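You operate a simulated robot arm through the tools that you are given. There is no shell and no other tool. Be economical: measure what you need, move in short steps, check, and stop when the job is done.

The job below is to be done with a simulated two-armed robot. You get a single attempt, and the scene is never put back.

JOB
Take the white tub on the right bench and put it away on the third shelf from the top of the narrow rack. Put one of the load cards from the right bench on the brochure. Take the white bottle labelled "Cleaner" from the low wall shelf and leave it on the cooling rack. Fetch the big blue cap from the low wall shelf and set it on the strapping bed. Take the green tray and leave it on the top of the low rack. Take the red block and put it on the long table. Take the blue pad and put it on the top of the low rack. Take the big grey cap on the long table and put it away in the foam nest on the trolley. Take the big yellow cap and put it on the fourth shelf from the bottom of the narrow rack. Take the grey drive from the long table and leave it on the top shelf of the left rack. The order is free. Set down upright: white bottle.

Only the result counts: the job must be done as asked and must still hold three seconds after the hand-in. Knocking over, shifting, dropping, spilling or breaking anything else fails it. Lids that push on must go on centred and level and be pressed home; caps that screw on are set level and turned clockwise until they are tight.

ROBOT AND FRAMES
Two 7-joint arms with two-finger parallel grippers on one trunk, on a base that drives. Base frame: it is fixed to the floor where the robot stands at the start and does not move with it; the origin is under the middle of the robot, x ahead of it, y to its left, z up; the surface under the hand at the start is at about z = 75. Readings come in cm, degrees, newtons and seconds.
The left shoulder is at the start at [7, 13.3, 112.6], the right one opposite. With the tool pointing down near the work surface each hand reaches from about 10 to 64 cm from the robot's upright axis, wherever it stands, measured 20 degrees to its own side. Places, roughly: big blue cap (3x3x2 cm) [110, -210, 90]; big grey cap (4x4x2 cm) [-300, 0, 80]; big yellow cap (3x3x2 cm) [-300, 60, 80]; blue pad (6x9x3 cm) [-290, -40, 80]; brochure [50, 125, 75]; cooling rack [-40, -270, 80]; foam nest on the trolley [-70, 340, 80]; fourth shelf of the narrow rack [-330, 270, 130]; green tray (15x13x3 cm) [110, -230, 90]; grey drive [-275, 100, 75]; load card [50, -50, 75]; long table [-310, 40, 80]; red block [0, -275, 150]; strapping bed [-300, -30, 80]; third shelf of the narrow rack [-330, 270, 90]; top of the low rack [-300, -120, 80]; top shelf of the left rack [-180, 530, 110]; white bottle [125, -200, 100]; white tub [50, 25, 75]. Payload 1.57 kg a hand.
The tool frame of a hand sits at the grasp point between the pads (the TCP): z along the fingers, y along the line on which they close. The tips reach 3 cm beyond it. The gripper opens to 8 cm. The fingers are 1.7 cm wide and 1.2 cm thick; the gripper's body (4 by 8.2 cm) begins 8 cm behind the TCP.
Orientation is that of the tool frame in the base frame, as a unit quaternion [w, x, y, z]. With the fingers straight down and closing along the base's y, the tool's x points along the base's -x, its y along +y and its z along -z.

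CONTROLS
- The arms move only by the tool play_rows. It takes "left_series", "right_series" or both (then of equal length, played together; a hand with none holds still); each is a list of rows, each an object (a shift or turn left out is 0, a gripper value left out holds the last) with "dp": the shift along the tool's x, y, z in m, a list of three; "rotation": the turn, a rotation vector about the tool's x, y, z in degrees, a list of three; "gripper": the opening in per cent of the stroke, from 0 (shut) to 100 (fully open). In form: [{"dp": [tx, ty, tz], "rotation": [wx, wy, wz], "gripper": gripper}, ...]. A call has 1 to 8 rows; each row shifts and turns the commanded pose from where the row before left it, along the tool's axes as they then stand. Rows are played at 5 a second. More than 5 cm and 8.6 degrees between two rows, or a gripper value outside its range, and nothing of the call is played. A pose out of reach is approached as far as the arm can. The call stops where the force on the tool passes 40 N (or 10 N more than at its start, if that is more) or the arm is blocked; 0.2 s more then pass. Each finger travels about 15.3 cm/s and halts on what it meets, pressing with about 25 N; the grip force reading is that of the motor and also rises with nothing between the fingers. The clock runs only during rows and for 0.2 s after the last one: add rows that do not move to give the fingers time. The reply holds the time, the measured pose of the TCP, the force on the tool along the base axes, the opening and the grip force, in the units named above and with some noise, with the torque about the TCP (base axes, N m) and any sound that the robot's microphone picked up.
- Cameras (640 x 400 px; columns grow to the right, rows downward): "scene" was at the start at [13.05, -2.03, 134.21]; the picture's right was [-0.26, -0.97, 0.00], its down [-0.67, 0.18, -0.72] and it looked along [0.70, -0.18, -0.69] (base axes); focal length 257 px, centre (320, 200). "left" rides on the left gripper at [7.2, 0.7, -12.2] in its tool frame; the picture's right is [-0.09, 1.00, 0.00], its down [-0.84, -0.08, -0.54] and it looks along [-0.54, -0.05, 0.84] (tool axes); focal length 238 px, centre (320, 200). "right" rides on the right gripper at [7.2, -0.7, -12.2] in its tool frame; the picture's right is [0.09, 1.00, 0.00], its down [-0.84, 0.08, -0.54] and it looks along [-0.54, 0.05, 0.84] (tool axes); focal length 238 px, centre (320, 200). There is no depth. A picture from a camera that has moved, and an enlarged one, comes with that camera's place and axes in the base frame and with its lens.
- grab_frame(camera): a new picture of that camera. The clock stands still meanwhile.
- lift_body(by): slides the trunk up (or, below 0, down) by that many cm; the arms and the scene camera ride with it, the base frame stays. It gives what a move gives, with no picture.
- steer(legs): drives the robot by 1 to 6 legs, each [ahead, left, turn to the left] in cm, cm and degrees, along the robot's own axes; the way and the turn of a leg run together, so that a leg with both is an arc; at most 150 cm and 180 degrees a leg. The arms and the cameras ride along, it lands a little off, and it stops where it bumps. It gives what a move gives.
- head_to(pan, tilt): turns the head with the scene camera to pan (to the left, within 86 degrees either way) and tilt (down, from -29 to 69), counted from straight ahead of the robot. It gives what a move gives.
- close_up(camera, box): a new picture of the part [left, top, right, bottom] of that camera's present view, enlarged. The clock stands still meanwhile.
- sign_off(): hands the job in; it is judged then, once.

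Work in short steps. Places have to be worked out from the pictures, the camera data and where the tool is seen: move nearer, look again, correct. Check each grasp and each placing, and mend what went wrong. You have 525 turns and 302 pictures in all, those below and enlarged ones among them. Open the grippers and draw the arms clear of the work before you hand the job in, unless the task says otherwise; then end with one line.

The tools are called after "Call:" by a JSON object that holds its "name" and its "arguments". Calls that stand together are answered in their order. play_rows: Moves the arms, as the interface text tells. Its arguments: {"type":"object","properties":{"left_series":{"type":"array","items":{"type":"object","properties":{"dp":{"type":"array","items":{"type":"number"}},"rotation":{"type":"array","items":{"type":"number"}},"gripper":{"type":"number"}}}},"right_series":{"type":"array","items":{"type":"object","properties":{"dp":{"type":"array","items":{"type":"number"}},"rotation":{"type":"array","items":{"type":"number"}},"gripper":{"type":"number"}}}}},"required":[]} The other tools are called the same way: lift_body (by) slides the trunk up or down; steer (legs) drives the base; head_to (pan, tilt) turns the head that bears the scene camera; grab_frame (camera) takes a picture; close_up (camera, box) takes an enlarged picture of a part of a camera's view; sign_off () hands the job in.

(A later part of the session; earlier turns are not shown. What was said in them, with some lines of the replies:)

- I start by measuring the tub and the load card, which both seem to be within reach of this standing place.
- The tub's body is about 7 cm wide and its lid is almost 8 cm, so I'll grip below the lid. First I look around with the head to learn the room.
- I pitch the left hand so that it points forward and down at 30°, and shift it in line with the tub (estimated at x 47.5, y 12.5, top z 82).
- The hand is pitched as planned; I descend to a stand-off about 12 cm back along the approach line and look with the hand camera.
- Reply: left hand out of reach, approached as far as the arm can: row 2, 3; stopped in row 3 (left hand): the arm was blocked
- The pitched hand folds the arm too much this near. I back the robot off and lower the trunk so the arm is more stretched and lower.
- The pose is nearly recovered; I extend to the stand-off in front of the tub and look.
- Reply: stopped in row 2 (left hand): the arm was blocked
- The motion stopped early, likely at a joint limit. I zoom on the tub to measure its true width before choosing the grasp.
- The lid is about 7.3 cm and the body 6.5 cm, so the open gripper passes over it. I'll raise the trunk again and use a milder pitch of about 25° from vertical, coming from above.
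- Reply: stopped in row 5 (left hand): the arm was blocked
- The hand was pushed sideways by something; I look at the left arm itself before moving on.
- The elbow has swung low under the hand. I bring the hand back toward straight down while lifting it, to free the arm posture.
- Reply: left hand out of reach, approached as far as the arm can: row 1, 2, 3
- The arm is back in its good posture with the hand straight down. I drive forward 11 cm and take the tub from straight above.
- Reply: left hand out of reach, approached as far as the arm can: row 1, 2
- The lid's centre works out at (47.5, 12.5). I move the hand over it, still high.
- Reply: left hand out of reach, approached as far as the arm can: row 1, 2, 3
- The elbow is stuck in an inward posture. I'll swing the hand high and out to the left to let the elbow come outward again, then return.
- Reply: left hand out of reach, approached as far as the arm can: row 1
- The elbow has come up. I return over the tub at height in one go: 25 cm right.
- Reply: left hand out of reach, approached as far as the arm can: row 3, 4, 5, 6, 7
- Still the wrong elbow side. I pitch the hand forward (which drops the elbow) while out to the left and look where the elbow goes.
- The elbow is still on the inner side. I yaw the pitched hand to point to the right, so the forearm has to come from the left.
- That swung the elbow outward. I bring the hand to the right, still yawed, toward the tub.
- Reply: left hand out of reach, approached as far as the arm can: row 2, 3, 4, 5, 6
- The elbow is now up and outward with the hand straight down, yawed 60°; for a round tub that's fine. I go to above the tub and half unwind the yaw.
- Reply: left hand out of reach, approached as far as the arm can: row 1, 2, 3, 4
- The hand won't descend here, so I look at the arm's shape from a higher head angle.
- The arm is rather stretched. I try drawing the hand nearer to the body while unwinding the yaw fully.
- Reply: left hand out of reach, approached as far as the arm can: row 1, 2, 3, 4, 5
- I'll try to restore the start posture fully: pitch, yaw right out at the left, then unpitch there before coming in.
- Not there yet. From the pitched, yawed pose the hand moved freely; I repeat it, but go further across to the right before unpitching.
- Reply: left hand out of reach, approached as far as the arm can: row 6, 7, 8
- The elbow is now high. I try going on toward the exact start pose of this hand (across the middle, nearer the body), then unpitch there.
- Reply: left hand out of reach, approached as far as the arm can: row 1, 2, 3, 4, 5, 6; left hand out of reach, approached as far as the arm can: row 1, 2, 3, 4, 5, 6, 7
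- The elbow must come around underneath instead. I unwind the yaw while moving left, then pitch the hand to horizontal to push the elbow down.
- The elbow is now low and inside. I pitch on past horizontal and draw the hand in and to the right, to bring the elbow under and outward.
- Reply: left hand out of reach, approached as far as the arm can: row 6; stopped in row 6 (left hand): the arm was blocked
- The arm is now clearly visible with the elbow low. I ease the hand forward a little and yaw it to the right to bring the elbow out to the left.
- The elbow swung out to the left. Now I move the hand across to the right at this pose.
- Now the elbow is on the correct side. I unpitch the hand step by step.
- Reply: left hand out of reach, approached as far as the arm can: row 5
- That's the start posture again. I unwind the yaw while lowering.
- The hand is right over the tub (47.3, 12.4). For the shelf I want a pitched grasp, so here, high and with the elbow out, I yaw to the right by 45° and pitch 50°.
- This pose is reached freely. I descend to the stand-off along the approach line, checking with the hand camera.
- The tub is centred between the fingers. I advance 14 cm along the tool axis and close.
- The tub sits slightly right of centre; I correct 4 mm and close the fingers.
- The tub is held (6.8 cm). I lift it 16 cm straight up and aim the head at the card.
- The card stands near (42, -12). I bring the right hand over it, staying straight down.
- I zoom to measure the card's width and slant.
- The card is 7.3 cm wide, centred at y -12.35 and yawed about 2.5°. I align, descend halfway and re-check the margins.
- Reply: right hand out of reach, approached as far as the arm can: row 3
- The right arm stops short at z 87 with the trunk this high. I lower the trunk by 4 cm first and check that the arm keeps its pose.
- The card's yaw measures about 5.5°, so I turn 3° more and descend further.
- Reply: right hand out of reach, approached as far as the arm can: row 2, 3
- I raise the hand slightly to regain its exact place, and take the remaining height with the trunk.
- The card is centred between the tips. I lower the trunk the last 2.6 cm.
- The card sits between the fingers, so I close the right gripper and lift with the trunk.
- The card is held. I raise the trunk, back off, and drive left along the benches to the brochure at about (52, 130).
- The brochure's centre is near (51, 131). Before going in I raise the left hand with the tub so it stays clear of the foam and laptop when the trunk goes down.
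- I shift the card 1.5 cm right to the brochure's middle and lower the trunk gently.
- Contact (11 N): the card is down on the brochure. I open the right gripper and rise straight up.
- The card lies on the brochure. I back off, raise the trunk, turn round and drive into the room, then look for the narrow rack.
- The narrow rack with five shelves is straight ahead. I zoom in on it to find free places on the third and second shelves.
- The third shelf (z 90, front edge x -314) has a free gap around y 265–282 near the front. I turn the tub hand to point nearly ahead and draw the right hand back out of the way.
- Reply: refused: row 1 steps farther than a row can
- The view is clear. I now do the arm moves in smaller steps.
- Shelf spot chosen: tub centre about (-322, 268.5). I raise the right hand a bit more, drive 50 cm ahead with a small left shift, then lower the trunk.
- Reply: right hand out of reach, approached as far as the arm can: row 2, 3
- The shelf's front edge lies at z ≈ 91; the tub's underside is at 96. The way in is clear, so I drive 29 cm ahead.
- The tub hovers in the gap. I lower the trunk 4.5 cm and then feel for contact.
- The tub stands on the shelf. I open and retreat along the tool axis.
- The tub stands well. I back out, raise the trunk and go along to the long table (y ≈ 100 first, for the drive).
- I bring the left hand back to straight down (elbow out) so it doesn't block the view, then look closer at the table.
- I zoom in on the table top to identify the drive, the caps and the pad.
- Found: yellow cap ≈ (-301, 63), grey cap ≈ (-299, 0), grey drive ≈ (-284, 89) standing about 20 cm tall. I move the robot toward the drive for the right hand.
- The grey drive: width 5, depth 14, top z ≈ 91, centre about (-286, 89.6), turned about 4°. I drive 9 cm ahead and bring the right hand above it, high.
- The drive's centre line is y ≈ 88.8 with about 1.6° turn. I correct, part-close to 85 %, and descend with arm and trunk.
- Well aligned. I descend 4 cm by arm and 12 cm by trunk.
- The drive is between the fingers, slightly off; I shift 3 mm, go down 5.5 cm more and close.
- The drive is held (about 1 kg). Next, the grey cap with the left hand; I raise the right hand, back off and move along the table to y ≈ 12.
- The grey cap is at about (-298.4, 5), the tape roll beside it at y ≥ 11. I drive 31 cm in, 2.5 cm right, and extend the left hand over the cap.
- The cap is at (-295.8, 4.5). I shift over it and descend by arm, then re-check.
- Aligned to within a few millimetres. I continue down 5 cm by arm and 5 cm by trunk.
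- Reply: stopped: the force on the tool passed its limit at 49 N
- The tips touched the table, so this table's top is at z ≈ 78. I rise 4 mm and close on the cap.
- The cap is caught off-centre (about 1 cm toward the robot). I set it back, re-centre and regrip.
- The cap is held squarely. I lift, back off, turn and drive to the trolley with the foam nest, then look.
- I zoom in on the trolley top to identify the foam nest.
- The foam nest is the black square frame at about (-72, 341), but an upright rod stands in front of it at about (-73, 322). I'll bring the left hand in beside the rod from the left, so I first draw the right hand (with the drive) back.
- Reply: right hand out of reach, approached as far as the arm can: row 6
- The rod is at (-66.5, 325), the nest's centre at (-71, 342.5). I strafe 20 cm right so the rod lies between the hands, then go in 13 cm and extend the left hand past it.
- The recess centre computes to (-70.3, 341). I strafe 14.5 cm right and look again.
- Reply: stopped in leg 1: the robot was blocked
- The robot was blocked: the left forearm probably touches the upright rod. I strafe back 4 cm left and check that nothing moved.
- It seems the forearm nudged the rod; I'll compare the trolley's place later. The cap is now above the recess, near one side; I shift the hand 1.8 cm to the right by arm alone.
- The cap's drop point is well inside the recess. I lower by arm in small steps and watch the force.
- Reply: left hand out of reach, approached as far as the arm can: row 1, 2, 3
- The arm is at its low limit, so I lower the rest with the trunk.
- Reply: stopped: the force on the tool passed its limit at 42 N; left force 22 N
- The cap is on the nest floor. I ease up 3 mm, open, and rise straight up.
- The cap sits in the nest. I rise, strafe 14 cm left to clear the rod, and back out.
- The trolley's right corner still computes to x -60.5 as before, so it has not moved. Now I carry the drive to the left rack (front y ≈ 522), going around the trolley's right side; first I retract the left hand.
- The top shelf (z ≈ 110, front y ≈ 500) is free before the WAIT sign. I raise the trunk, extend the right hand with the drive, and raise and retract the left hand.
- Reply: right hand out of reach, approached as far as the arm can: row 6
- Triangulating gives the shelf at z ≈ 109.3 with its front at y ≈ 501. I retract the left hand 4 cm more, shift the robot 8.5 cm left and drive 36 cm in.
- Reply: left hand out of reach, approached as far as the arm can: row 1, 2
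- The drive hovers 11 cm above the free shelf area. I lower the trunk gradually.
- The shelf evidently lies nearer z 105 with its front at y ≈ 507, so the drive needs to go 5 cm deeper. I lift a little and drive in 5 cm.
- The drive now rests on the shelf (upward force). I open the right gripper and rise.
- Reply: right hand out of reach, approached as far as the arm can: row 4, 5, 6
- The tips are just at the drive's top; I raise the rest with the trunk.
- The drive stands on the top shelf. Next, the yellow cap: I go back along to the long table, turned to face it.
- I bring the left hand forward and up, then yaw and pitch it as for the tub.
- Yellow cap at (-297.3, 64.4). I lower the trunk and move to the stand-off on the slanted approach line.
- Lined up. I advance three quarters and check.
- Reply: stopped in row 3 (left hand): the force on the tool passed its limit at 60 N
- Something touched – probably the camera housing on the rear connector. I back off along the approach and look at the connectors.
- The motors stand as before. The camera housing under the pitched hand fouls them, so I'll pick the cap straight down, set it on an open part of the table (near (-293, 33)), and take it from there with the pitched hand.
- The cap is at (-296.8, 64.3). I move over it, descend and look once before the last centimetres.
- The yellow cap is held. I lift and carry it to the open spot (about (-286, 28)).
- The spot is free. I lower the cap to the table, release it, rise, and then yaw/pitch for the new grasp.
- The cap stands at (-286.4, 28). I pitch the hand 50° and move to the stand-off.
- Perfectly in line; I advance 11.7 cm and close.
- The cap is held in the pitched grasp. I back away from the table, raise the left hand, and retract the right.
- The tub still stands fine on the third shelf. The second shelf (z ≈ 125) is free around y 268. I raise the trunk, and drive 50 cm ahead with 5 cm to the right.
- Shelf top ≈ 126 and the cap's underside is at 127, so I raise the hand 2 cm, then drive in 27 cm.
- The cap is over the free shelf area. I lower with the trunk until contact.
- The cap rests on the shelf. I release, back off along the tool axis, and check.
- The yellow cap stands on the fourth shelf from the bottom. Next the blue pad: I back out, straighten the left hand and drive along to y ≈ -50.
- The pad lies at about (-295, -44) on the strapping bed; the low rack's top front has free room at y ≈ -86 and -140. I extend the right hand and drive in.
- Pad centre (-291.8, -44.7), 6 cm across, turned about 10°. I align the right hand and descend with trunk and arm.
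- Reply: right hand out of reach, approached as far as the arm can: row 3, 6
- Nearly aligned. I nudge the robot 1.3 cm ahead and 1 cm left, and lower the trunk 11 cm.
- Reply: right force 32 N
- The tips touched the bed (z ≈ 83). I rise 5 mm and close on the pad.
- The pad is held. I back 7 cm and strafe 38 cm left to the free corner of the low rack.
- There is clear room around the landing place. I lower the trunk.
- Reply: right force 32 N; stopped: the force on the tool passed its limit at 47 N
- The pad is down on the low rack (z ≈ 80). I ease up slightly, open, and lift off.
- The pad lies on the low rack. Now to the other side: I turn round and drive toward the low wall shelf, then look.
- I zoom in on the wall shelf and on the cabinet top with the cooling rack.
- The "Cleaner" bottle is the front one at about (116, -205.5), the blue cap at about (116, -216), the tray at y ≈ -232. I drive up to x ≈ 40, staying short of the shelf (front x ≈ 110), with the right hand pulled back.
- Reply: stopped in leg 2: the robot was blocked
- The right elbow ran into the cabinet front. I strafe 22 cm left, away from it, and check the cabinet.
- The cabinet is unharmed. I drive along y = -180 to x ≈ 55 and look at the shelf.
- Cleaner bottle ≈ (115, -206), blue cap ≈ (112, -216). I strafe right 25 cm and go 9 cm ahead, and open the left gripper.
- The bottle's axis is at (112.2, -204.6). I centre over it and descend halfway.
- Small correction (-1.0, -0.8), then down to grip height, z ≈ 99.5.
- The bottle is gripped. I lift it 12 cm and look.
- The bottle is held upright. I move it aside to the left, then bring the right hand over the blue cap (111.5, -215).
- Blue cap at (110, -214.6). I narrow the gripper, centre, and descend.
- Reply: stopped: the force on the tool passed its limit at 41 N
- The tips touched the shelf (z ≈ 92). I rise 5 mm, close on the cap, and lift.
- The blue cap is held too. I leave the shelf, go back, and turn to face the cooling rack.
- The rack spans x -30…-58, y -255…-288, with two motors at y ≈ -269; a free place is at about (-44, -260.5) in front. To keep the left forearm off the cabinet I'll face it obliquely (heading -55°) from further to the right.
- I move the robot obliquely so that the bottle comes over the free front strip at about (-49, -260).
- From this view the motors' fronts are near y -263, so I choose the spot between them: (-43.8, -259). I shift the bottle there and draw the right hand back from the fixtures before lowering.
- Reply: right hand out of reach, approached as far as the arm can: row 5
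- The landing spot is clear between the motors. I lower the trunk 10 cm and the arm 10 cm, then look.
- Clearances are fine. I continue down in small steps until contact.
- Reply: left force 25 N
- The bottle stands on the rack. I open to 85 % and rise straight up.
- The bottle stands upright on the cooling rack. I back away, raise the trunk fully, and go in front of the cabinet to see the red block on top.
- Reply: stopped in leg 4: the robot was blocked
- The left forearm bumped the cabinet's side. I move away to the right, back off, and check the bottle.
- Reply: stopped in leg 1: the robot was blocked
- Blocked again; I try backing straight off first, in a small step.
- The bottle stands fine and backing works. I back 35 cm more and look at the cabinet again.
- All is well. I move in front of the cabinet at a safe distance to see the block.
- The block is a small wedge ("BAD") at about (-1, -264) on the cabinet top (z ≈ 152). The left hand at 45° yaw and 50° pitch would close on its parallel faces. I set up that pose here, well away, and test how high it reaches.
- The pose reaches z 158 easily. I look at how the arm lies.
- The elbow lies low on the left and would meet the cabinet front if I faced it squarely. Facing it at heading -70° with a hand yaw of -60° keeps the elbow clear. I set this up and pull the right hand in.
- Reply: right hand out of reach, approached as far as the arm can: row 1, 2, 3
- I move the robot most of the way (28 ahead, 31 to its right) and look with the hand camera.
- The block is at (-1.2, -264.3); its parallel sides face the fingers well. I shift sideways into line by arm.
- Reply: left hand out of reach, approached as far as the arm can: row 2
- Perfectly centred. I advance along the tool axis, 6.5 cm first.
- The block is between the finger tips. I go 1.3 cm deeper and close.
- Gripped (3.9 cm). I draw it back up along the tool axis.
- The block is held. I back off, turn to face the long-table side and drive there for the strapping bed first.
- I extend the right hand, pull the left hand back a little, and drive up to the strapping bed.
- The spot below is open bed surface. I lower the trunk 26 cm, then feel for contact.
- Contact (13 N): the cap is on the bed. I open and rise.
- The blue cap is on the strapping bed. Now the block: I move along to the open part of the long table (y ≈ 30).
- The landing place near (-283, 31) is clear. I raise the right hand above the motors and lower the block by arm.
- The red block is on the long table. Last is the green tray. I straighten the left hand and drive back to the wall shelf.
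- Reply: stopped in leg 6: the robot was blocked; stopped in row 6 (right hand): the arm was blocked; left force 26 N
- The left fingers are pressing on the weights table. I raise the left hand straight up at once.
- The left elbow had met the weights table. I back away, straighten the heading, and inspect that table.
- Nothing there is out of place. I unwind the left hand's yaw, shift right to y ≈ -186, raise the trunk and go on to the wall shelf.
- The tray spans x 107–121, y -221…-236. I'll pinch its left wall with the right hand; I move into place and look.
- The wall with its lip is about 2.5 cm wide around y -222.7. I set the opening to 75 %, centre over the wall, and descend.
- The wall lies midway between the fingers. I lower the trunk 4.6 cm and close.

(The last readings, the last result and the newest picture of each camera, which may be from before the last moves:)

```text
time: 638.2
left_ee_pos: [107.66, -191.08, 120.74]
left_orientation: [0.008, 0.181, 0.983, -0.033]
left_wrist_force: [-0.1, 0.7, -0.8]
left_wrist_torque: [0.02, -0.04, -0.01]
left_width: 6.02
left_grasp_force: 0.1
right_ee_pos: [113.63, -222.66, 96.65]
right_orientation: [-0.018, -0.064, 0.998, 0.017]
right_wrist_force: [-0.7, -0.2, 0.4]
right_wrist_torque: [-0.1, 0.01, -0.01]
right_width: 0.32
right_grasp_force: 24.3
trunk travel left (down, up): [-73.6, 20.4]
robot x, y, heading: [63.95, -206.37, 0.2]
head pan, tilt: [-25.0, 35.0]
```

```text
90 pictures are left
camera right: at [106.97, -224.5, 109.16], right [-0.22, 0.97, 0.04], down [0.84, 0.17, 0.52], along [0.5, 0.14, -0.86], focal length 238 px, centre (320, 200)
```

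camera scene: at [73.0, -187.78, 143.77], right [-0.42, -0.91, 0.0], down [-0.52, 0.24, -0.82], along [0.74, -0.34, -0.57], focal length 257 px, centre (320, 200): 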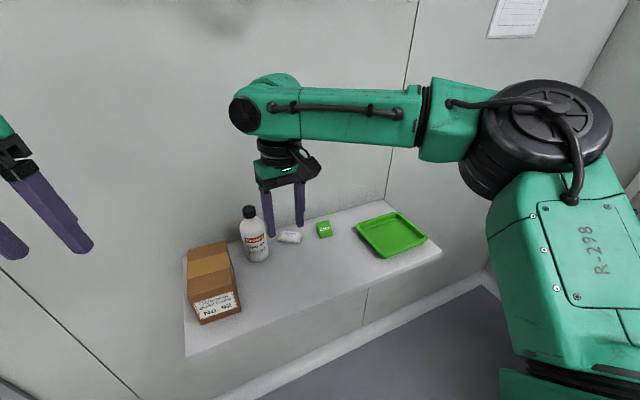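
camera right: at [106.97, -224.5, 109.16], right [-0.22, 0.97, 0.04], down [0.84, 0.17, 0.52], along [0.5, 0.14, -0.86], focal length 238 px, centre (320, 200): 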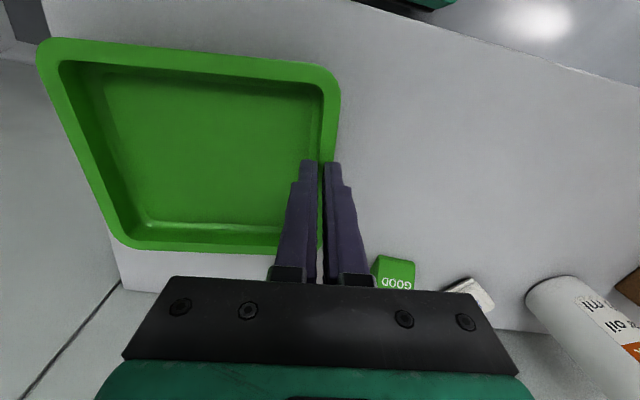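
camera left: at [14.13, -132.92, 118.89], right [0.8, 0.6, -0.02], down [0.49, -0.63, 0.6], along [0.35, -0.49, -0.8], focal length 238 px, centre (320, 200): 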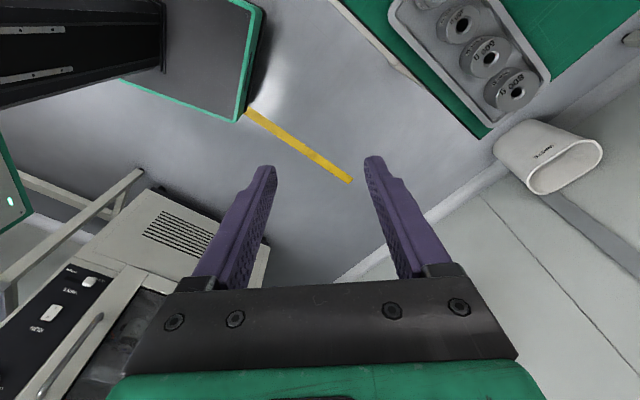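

The thin wall (3 mm) is pinched. I lift 4 cm and see how the tray hangs.

Call:
{"name": "lift_body", "arguments": {"by": 4}}

Call:
{"name": "grab_frame", "arguments": {"camera": "scene"}}

Call:
{"name": "grab_frame", "arguments": {"camera": "right"}}

```text
time: 639.1
left_ee_pos: [107.78, -190.95, 124.63]
left_orientation: [0.008, 0.18, 0.983, -0.032]
left_wrist_force: [1.0, -0.4, -0.5]
left_wrist_torque: [0.02, 0.03, 0.0]
left_width: 5.98
left_grasp_force: 0.1
right_ee_pos: [113.7, -222.66, 100.77]
right_orientation: [-0.019, -0.064, 0.998, 0.016]
right_wrist_force: [0.0, 0.0, -1.0]
right_wrist_torque: [0.05, -0.04, -0.02]
right_width: 0.3
right_grasp_force: 24.6
trunk travel left (down, up): [-77.6, 16.4]
robot x, y, heading: [64.01, -206.39, 0.1]
head pan, tilt: [-25.0, 35.0]
```

```text
89 pictures are left
camera scene: at [77.13, -209.84, 143.16], right [-0.42, -0.91, 0.0], down [-0.52, 0.24, -0.82], along [0.74, -0.34, -0.57], focal length 257 px, centre (320, 200)
```

scene: 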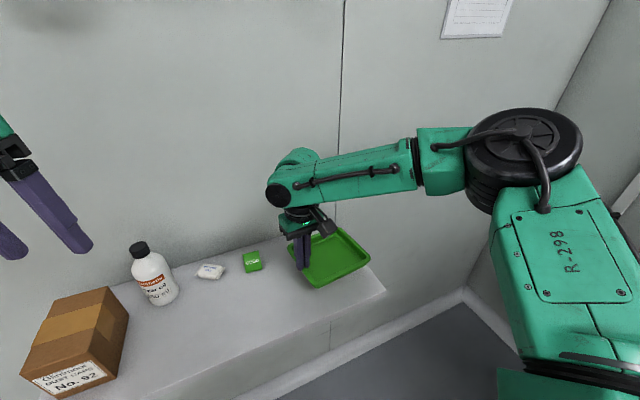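

```text
88 pictures are left
camera right: at [107.02, -224.51, 113.14], right [-0.22, 0.97, 0.04], down [0.84, 0.17, 0.52], along [0.5, 0.14, -0.86], focal length 238 px, centre (320, 200)
```

right: 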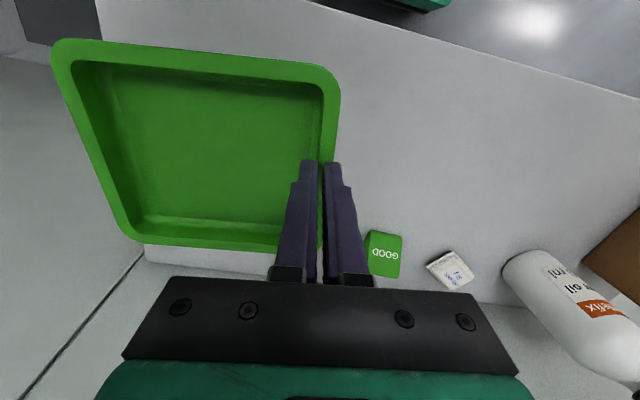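

The tray hangs almost level. I lift it clear and carry it across the room to the low rack.

Call:
{"name": "lift_body", "arguments": {"by": 13}}

Call:
{"name": "steer", "arguments": {"legs": [[-3, 0, 0], [0, 22, 0], [-107, 0, 0], [0, 0, 180], [140, 0, 0]]}}

Call:
{"name": "head_to", "arguments": {"pan": 0, "tilt": 35}}

Call:
{"name": "grab_frame", "arguments": {"camera": "scene"}}

```text
time: 640.6
left_ee_pos: [107.67, -191.09, 137.72]
left_orientation: [0.008, 0.18, 0.983, -0.031]
left_wrist_force: [0.8, -0.2, 0.2]
left_wrist_torque: [0.02, 0.02, -0.03]
left_width: 5.99
left_grasp_force: 0.0
right_ee_pos: [113.69, -222.6, 113.75]
right_orientation: [-0.019, -0.064, 0.998, 0.016]
right_wrist_force: [0.2, 0.3, -1.1]
right_wrist_torque: [0.03, -0.02, 0.0]
right_width: 0.32
right_grasp_force: 24.0
trunk travel left (down, up): [-90.6, 3.4]
robot x, y, heading: [64.11, -206.51, 0.1]
head pan, tilt: [-25.0, 35.0]
```

```text
time: 661.8
left_ee_pos: [-229.04, -202.84, 137.73]
left_orientation: [-0.031, 0.984, -0.173, -0.009]
left_wrist_force: [-0.2, -0.6, 0.4]
left_wrist_torque: [0.03, 0.03, 0.03]
left_width: 6.0
left_grasp_force: 0.0
right_ee_pos: [-235.25, -171.19, 113.64]
right_orientation: [0.016, 0.997, 0.07, 0.018]
right_wrist_force: [0.2, 0.2, -0.8]
right_wrist_torque: [-0.09, -0.02, 0.0]
right_width: 0.31
right_grasp_force: 24.1
trunk travel left (down, up): [-90.6, 3.4]
robot x, y, heading: [-185.52, -186.78, -178.9]
head pan, tilt: [-25.0, 35.0]
```

```text
time: 662.7
left_ee_pos: [-229.16, -202.71, 137.63]
left_orientation: [-0.031, 0.984, -0.175, -0.008]
left_wrist_force: [0.1, -0.1, -1.2]
left_wrist_torque: [-0.02, -0.03, 0.01]
left_width: 6.0
left_grasp_force: 0.1
right_ee_pos: [-235.51, -171.29, 113.71]
right_orientation: [0.017, 0.997, 0.07, 0.019]
right_wrist_force: [-0.9, -0.1, -0.2]
right_wrist_torque: [-0.03, -0.03, 0.01]
right_width: 0.33
right_grasp_force: 24.3
trunk travel left (down, up): [-90.6, 3.4]
robot x, y, heading: [-185.72, -186.76, -178.9]
head pan, tilt: [0.0, 35.0]
```

```text
87 pictures are left
camera scene: at [-199.31, -187.14, 156.16], right [-0.02, 1.0, 0.0], down [0.57, 0.01, -0.82], along [-0.82, -0.01, -0.57], focal length 257 px, centre (320, 200)
```

scene: 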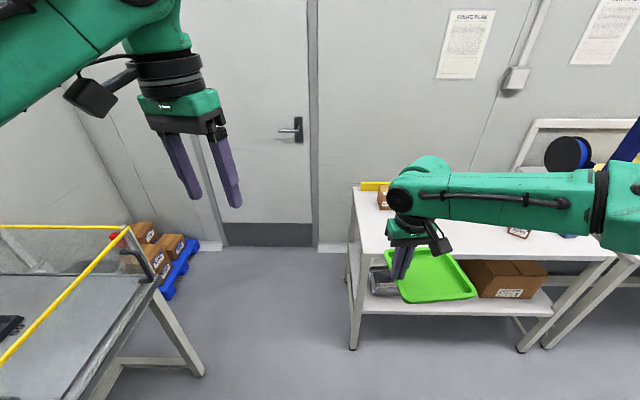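

Call:
{"name": "steer", "arguments": {"legs": [[0, -24, -1], [38, 0, 0]]}}

Call:
{"name": "head_to", "arguments": {"pan": -8, "tilt": 40}}

Call:
{"name": "grab_frame", "arguments": {"camera": "scene"}}

Call:
{"name": "grab_frame", "arguments": {"camera": "right"}}

```text
time: 666.5
left_ee_pos: [-267.52, -177.88, 137.79]
left_orientation: [-0.032, 0.982, -0.184, -0.009]
left_wrist_force: [0.3, 0.0, 1.1]
left_wrist_torque: [0.01, 0.03, 0.0]
left_width: 5.98
left_grasp_force: 0.0
right_ee_pos: [-273.05, -146.26, 113.83]
right_orientation: [0.016, 0.998, 0.061, 0.016]
right_wrist_force: [0.7, -0.1, -1.0]
right_wrist_torque: [-0.06, 0.03, -0.02]
right_width: 0.34
right_grasp_force: 23.9
trunk travel left (down, up): [-90.6, 3.4]
robot x, y, heading: [-223.95, -162.87, 179.7]
head pan, tilt: [0.0, 35.0]
```

```text
time: 667.1
left_ee_pos: [-267.54, -177.75, 137.64]
left_orientation: [-0.032, 0.982, -0.185, -0.008]
left_wrist_force: [-0.6, 0.1, 0.1]
left_wrist_torque: [-0.01, -0.02, 0.01]
left_width: 6.02
left_grasp_force: 0.1
right_ee_pos: [-273.3, -146.23, 113.81]
right_orientation: [0.016, 0.998, 0.061, 0.017]
right_wrist_force: [-0.2, 0.1, -1.1]
right_wrist_torque: [-0.03, 0.0, -0.01]
right_width: 0.35
right_grasp_force: 24.2
trunk travel left (down, up): [-90.6, 3.4]
robot x, y, heading: [-223.84, -162.76, 179.9]
head pan, tilt: [-8.0, 40.0]
```

```text
86 pictures are left
camera scene: at [-237.17, -161.66, 155.42], right [0.14, 0.99, 0.0], down [0.64, -0.09, -0.77], along [-0.76, 0.11, -0.64], focal length 257 px, centre (320, 200)
```

scene: 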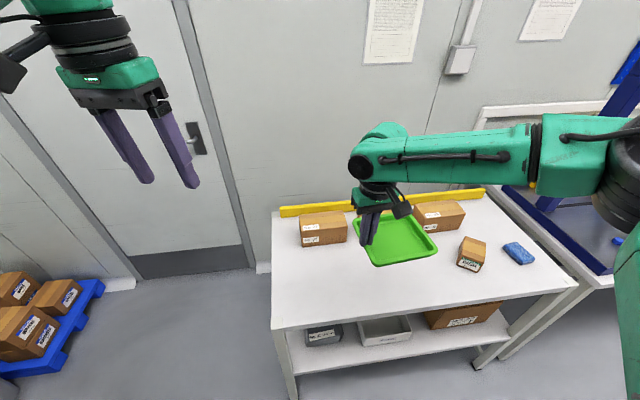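

```text
85 pictures are left
camera right: at [-266.77, -144.26, 126.18], right [0.21, -0.98, 0.04], down [-0.84, -0.16, 0.52], along [-0.5, -0.14, -0.86], focal length 238 px, centre (320, 200)
```

right: 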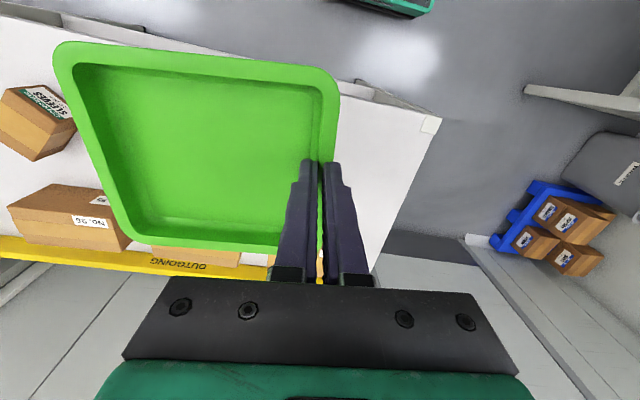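

The landing area is free. I go 12 cm further and lower the trunk.

Call:
{"name": "steer", "arguments": {"legs": [[12, 0, 0]]}}

Call:
{"name": "lift_body", "arguments": {"by": -25}}

Call:
{"name": "grab_frame", "arguments": {"camera": "scene"}}

Call:
{"name": "grab_frame", "arguments": {"camera": "right"}}

```text
time: 668.4
left_ee_pos: [-279.2, -177.76, 137.94]
left_orientation: [-0.03, 0.982, -0.185, -0.011]
left_wrist_force: [1.2, 0.6, -0.1]
left_wrist_torque: [0.02, 0.02, 0.0]
left_width: 6.01
left_grasp_force: 0.1
right_ee_pos: [-284.88, -146.19, 113.94]
right_orientation: [0.017, 0.998, 0.061, 0.016]
right_wrist_force: [0.7, -0.8, -0.8]
right_wrist_torque: [-0.03, 0.04, -0.01]
right_width: 0.33
right_grasp_force: 23.7
trunk travel left (down, up): [-90.6, 3.4]
robot x, y, heading: [-235.58, -163.17, 179.5]
head pan, tilt: [-8.0, 40.0]
```

```text
time: 671.0
left_ee_pos: [-279.55, -177.78, 112.7]
left_orientation: [-0.032, 0.982, -0.185, -0.009]
left_wrist_force: [-0.6, 0.2, -0.2]
left_wrist_torque: [0.03, -0.01, -0.02]
left_width: 6.0
left_grasp_force: 0.1
right_ee_pos: [-285.34, -146.16, 88.77]
right_orientation: [0.017, 0.998, 0.061, 0.019]
right_wrist_force: [-0.1, 0.4, -1.4]
right_wrist_torque: [-0.04, -0.01, 0.0]
right_width: 0.33
right_grasp_force: 24.3
trunk travel left (down, up): [-65.6, 28.4]
robot x, y, heading: [-235.97, -162.81, 179.8]
head pan, tilt: [-8.0, 40.0]
```

```text
84 pictures are left
camera scene: at [-249.16, -161.61, 130.41], right [0.14, 0.99, 0.0], down [0.64, -0.09, -0.77], along [-0.76, 0.11, -0.64], focal length 257 px, centre (320, 200)
```

scene: 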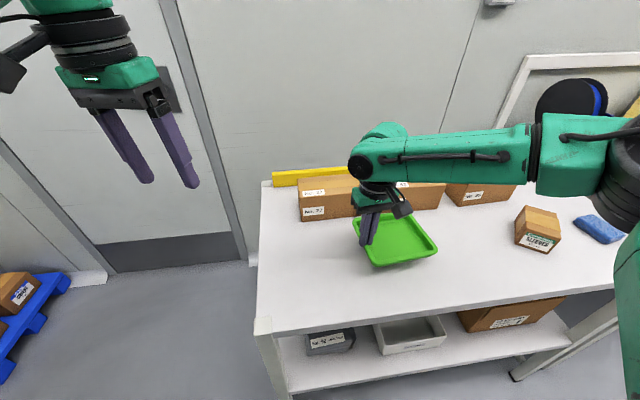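

```text
83 pictures are left
camera right: at [-278.73, -144.2, 101.16], right [0.21, -0.98, 0.04], down [-0.84, -0.16, 0.52], along [-0.5, -0.14, -0.86], focal length 238 px, centre (320, 200)
```

right: 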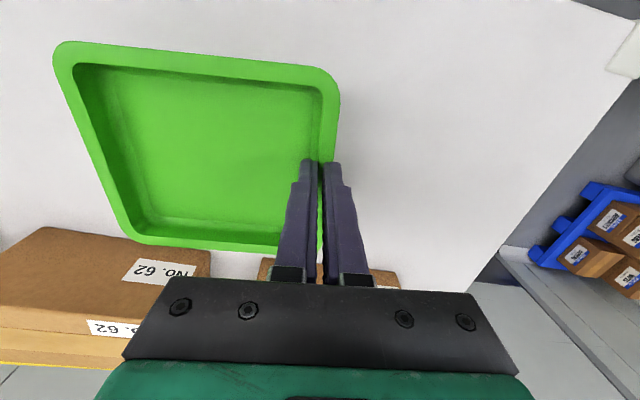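

Clearance to the boxes is about 6 cm. I lower the rest.

Call:
{"name": "lift_body", "arguments": {"by": -3.4}}

Call:
{"name": "lift_body", "arguments": {"by": -0.8}}

Call:
{"name": "grab_frame", "arguments": {"camera": "right"}}

```text
time: 671.8
left_ee_pos: [-279.66, -177.79, 109.35]
left_orientation: [-0.032, 0.982, -0.184, -0.009]
left_wrist_force: [0.3, -0.6, 0.1]
left_wrist_torque: [0.02, 0.04, 0.0]
left_width: 5.99
left_grasp_force: 0.1
right_ee_pos: [-285.15, -146.16, 85.38]
right_orientation: [0.017, 0.998, 0.06, 0.017]
right_wrist_force: [0.7, 0.3, -0.9]
right_wrist_torque: [0.01, -0.03, 0.02]
right_width: 0.29
right_grasp_force: 24.9
trunk travel left (down, up): [-62.2, 31.8]
robot x, y, heading: [-235.95, -162.79, 179.8]
head pan, tilt: [-8.0, 40.0]
```

```text
time: 672.3
left_ee_pos: [-279.59, -177.73, 108.74]
left_orientation: [-0.032, 0.982, -0.184, -0.009]
left_wrist_force: [-0.2, -0.8, -0.2]
left_wrist_torque: [-0.01, -0.03, -0.01]
left_width: 6.0
left_grasp_force: 0.2
right_ee_pos: [-285.13, -146.27, 84.73]
right_orientation: [0.017, 0.998, 0.06, 0.017]
right_wrist_force: [0.5, 1.0, 11.3]
right_wrist_torque: [0.12, -0.25, -0.02]
right_width: 0.32
right_grasp_force: 24.1
trunk travel left (down, up): [-61.4, 32.6]
robot x, y, heading: [-235.79, -163.09, 179.7]
head pan, tilt: [-8.0, 40.0]
```

```text
82 pictures are left
camera right: at [-278.66, -144.24, 97.12], right [0.21, -0.98, 0.04], down [-0.84, -0.16, 0.52], along [-0.5, -0.14, -0.85], focal length 238 px, centre (320, 200)
```

right: 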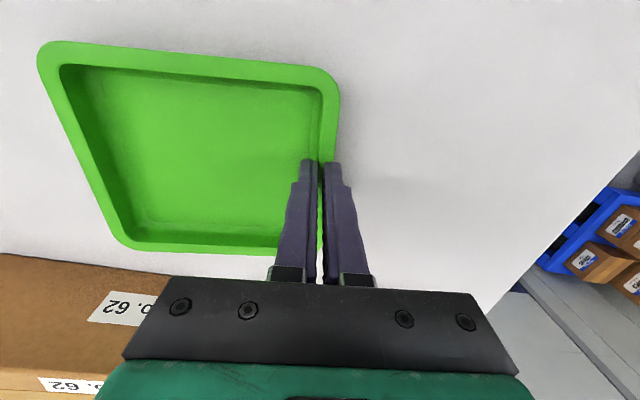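

The tray rests on the rack (11 N). I open moderately and lift straight off with the trunk.

Call:
{"name": "play_rows", "arguments": {"right_series": [{"gripper": 40}, {"gripper": 40}, {"gripper": 40}, {"dp": [0, 0, 0]}]}}

Call:
{"name": "lift_body", "arguments": {"by": 18}}

Call:
{"name": "grab_frame", "arguments": {"camera": "scene"}}

```text
time: 673.3
left_ee_pos: [-279.62, -177.76, 108.59]
left_orientation: [-0.032, 0.982, -0.184, -0.008]
left_wrist_force: [-0.5, 0.2, -0.7]
left_wrist_torque: [0.04, -0.02, -0.02]
left_width: 6.01
left_grasp_force: 0.2
right_ee_pos: [-285.23, -146.11, 84.53]
right_orientation: [0.016, 0.998, 0.061, 0.018]
right_wrist_force: [0.3, -0.3, 0.6]
right_wrist_torque: [-0.02, 0.02, 0.0]
right_width: 3.2
right_grasp_force: 0.0
trunk travel left (down, up): [-61.4, 32.6]
robot x, y, heading: [-235.82, -162.82, 179.7]
head pan, tilt: [-8.0, 40.0]
```

```text
time: 675.3
left_ee_pos: [-279.65, -177.75, 126.65]
left_orientation: [-0.033, 0.982, -0.184, -0.008]
left_wrist_force: [-0.5, -0.5, 0.6]
left_wrist_torque: [-0.02, 0.0, 0.01]
left_width: 6.01
left_grasp_force: 0.0
right_ee_pos: [-285.22, -146.2, 102.56]
right_orientation: [0.016, 0.998, 0.061, 0.019]
right_wrist_force: [0.0, -0.1, -0.3]
right_wrist_torque: [-0.01, 0.01, 0.0]
right_width: 3.21
right_grasp_force: 0.1
trunk travel left (down, up): [-79.4, 14.6]
robot x, y, heading: [-236.05, -162.78, 179.8]
head pan, tilt: [-8.0, 40.0]
```

```text
81 pictures are left
camera scene: at [-249.16, -161.62, 144.21], right [0.14, 0.99, 0.0], down [0.64, -0.09, -0.77], along [-0.76, 0.11, -0.64], focal length 257 px, centre (320, 200)
```

scene: 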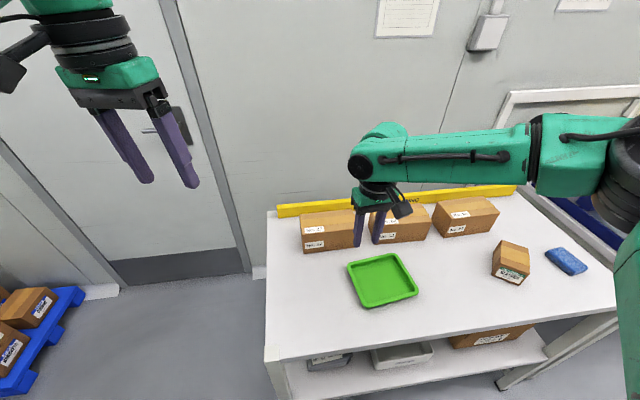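

All ten items are placed. I back the robot away so that both arms are clear, open the grippers, and take one last look.

Call:
{"name": "steer", "arguments": {"legs": [[-50, 0, 0]]}}

Call:
{"name": "play_rows", "arguments": {"left_series": [{"gripper": 100}, {"gripper": 100}, {"dp": [0, 0, 0]}], "right_series": [{"gripper": 100}, {"gripper": 100}, {"dp": [0, 0, 0]}]}}

Call:
{"name": "head_to", "arguments": {"pan": -35, "tilt": 25}}

Call:
{"name": "grab_frame", "arguments": {"camera": "scene"}}

```text
time: 678.3
left_ee_pos: [-229.85, -177.91, 126.53]
left_orientation: [-0.032, 0.982, -0.184, -0.007]
left_wrist_force: [0.4, -0.9, -0.3]
left_wrist_torque: [-0.02, 0.04, 0.01]
left_width: 5.99
left_grasp_force: 0.0
right_ee_pos: [-235.51, -146.39, 102.39]
right_orientation: [0.017, 0.998, 0.061, 0.018]
right_wrist_force: [0.0, -1.0, 0.0]
right_wrist_torque: [0.0, -0.01, 0.0]
right_width: 3.18
right_grasp_force: 0.1
trunk travel left (down, up): [-79.4, 14.6]
robot x, y, heading: [-186.34, -163.43, 179.8]
head pan, tilt: [-8.0, 40.0]
```

```text
time: 679.1
left_ee_pos: [-229.65, -177.92, 126.59]
left_orientation: [-0.032, 0.982, -0.184, -0.008]
left_wrist_force: [0.3, -0.2, 0.4]
left_wrist_torque: [-0.05, 0.03, 0.02]
left_width: 7.99
left_grasp_force: 0.1
right_ee_pos: [-235.29, -146.34, 102.53]
right_orientation: [0.016, 0.998, 0.061, 0.018]
right_wrist_force: [0.0, -0.1, 0.1]
right_wrist_torque: [0.03, 0.01, 0.01]
right_width: 8.0
right_grasp_force: 0.0
trunk travel left (down, up): [-79.4, 14.6]
robot x, y, heading: [-185.63, -163.13, 179.9]
head pan, tilt: [-8.0, 40.0]
```

```text
time: 680.0
left_ee_pos: [-229.67, -177.95, 126.58]
left_orientation: [-0.032, 0.982, -0.185, -0.009]
left_wrist_force: [0.9, 0.5, 0.4]
left_wrist_torque: [0.02, 0.01, -0.02]
left_width: 7.97
left_grasp_force: 0.1
right_ee_pos: [-235.15, -146.39, 102.64]
right_orientation: [0.016, 0.998, 0.061, 0.018]
right_wrist_force: [-0.1, 0.2, 0.0]
right_wrist_torque: [-0.05, -0.02, 0.0]
right_width: 7.99
right_grasp_force: 0.1
trunk travel left (down, up): [-79.4, 14.6]
robot x, y, heading: [-185.86, -163.18, 179.7]
head pan, tilt: [-35.0, 25.0]
```

```text
80 pictures are left
camera scene: at [-198.35, -157.7, 146.54], right [0.58, 0.82, 0.0], down [0.35, -0.24, -0.91], along [-0.74, 0.52, -0.42], focal length 257 px, centre (320, 200)
```

scene: 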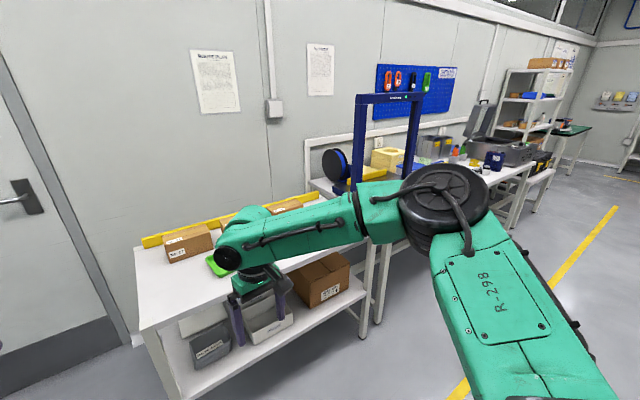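

Everything is placed, both grippers are open and the arms are clear of the work, so I hand the job in.

Call:
{"name": "sign_off", "arguments": {}}

```text
The job is handed in.
```

I placed all ten items as asked and handed the job in. On the way an arm bumped the cabinet, a motor, the trolley rod and the weights table; I saw nothing displaced, though I couldn't compare the trolley's depth or the weights table exactly with before.
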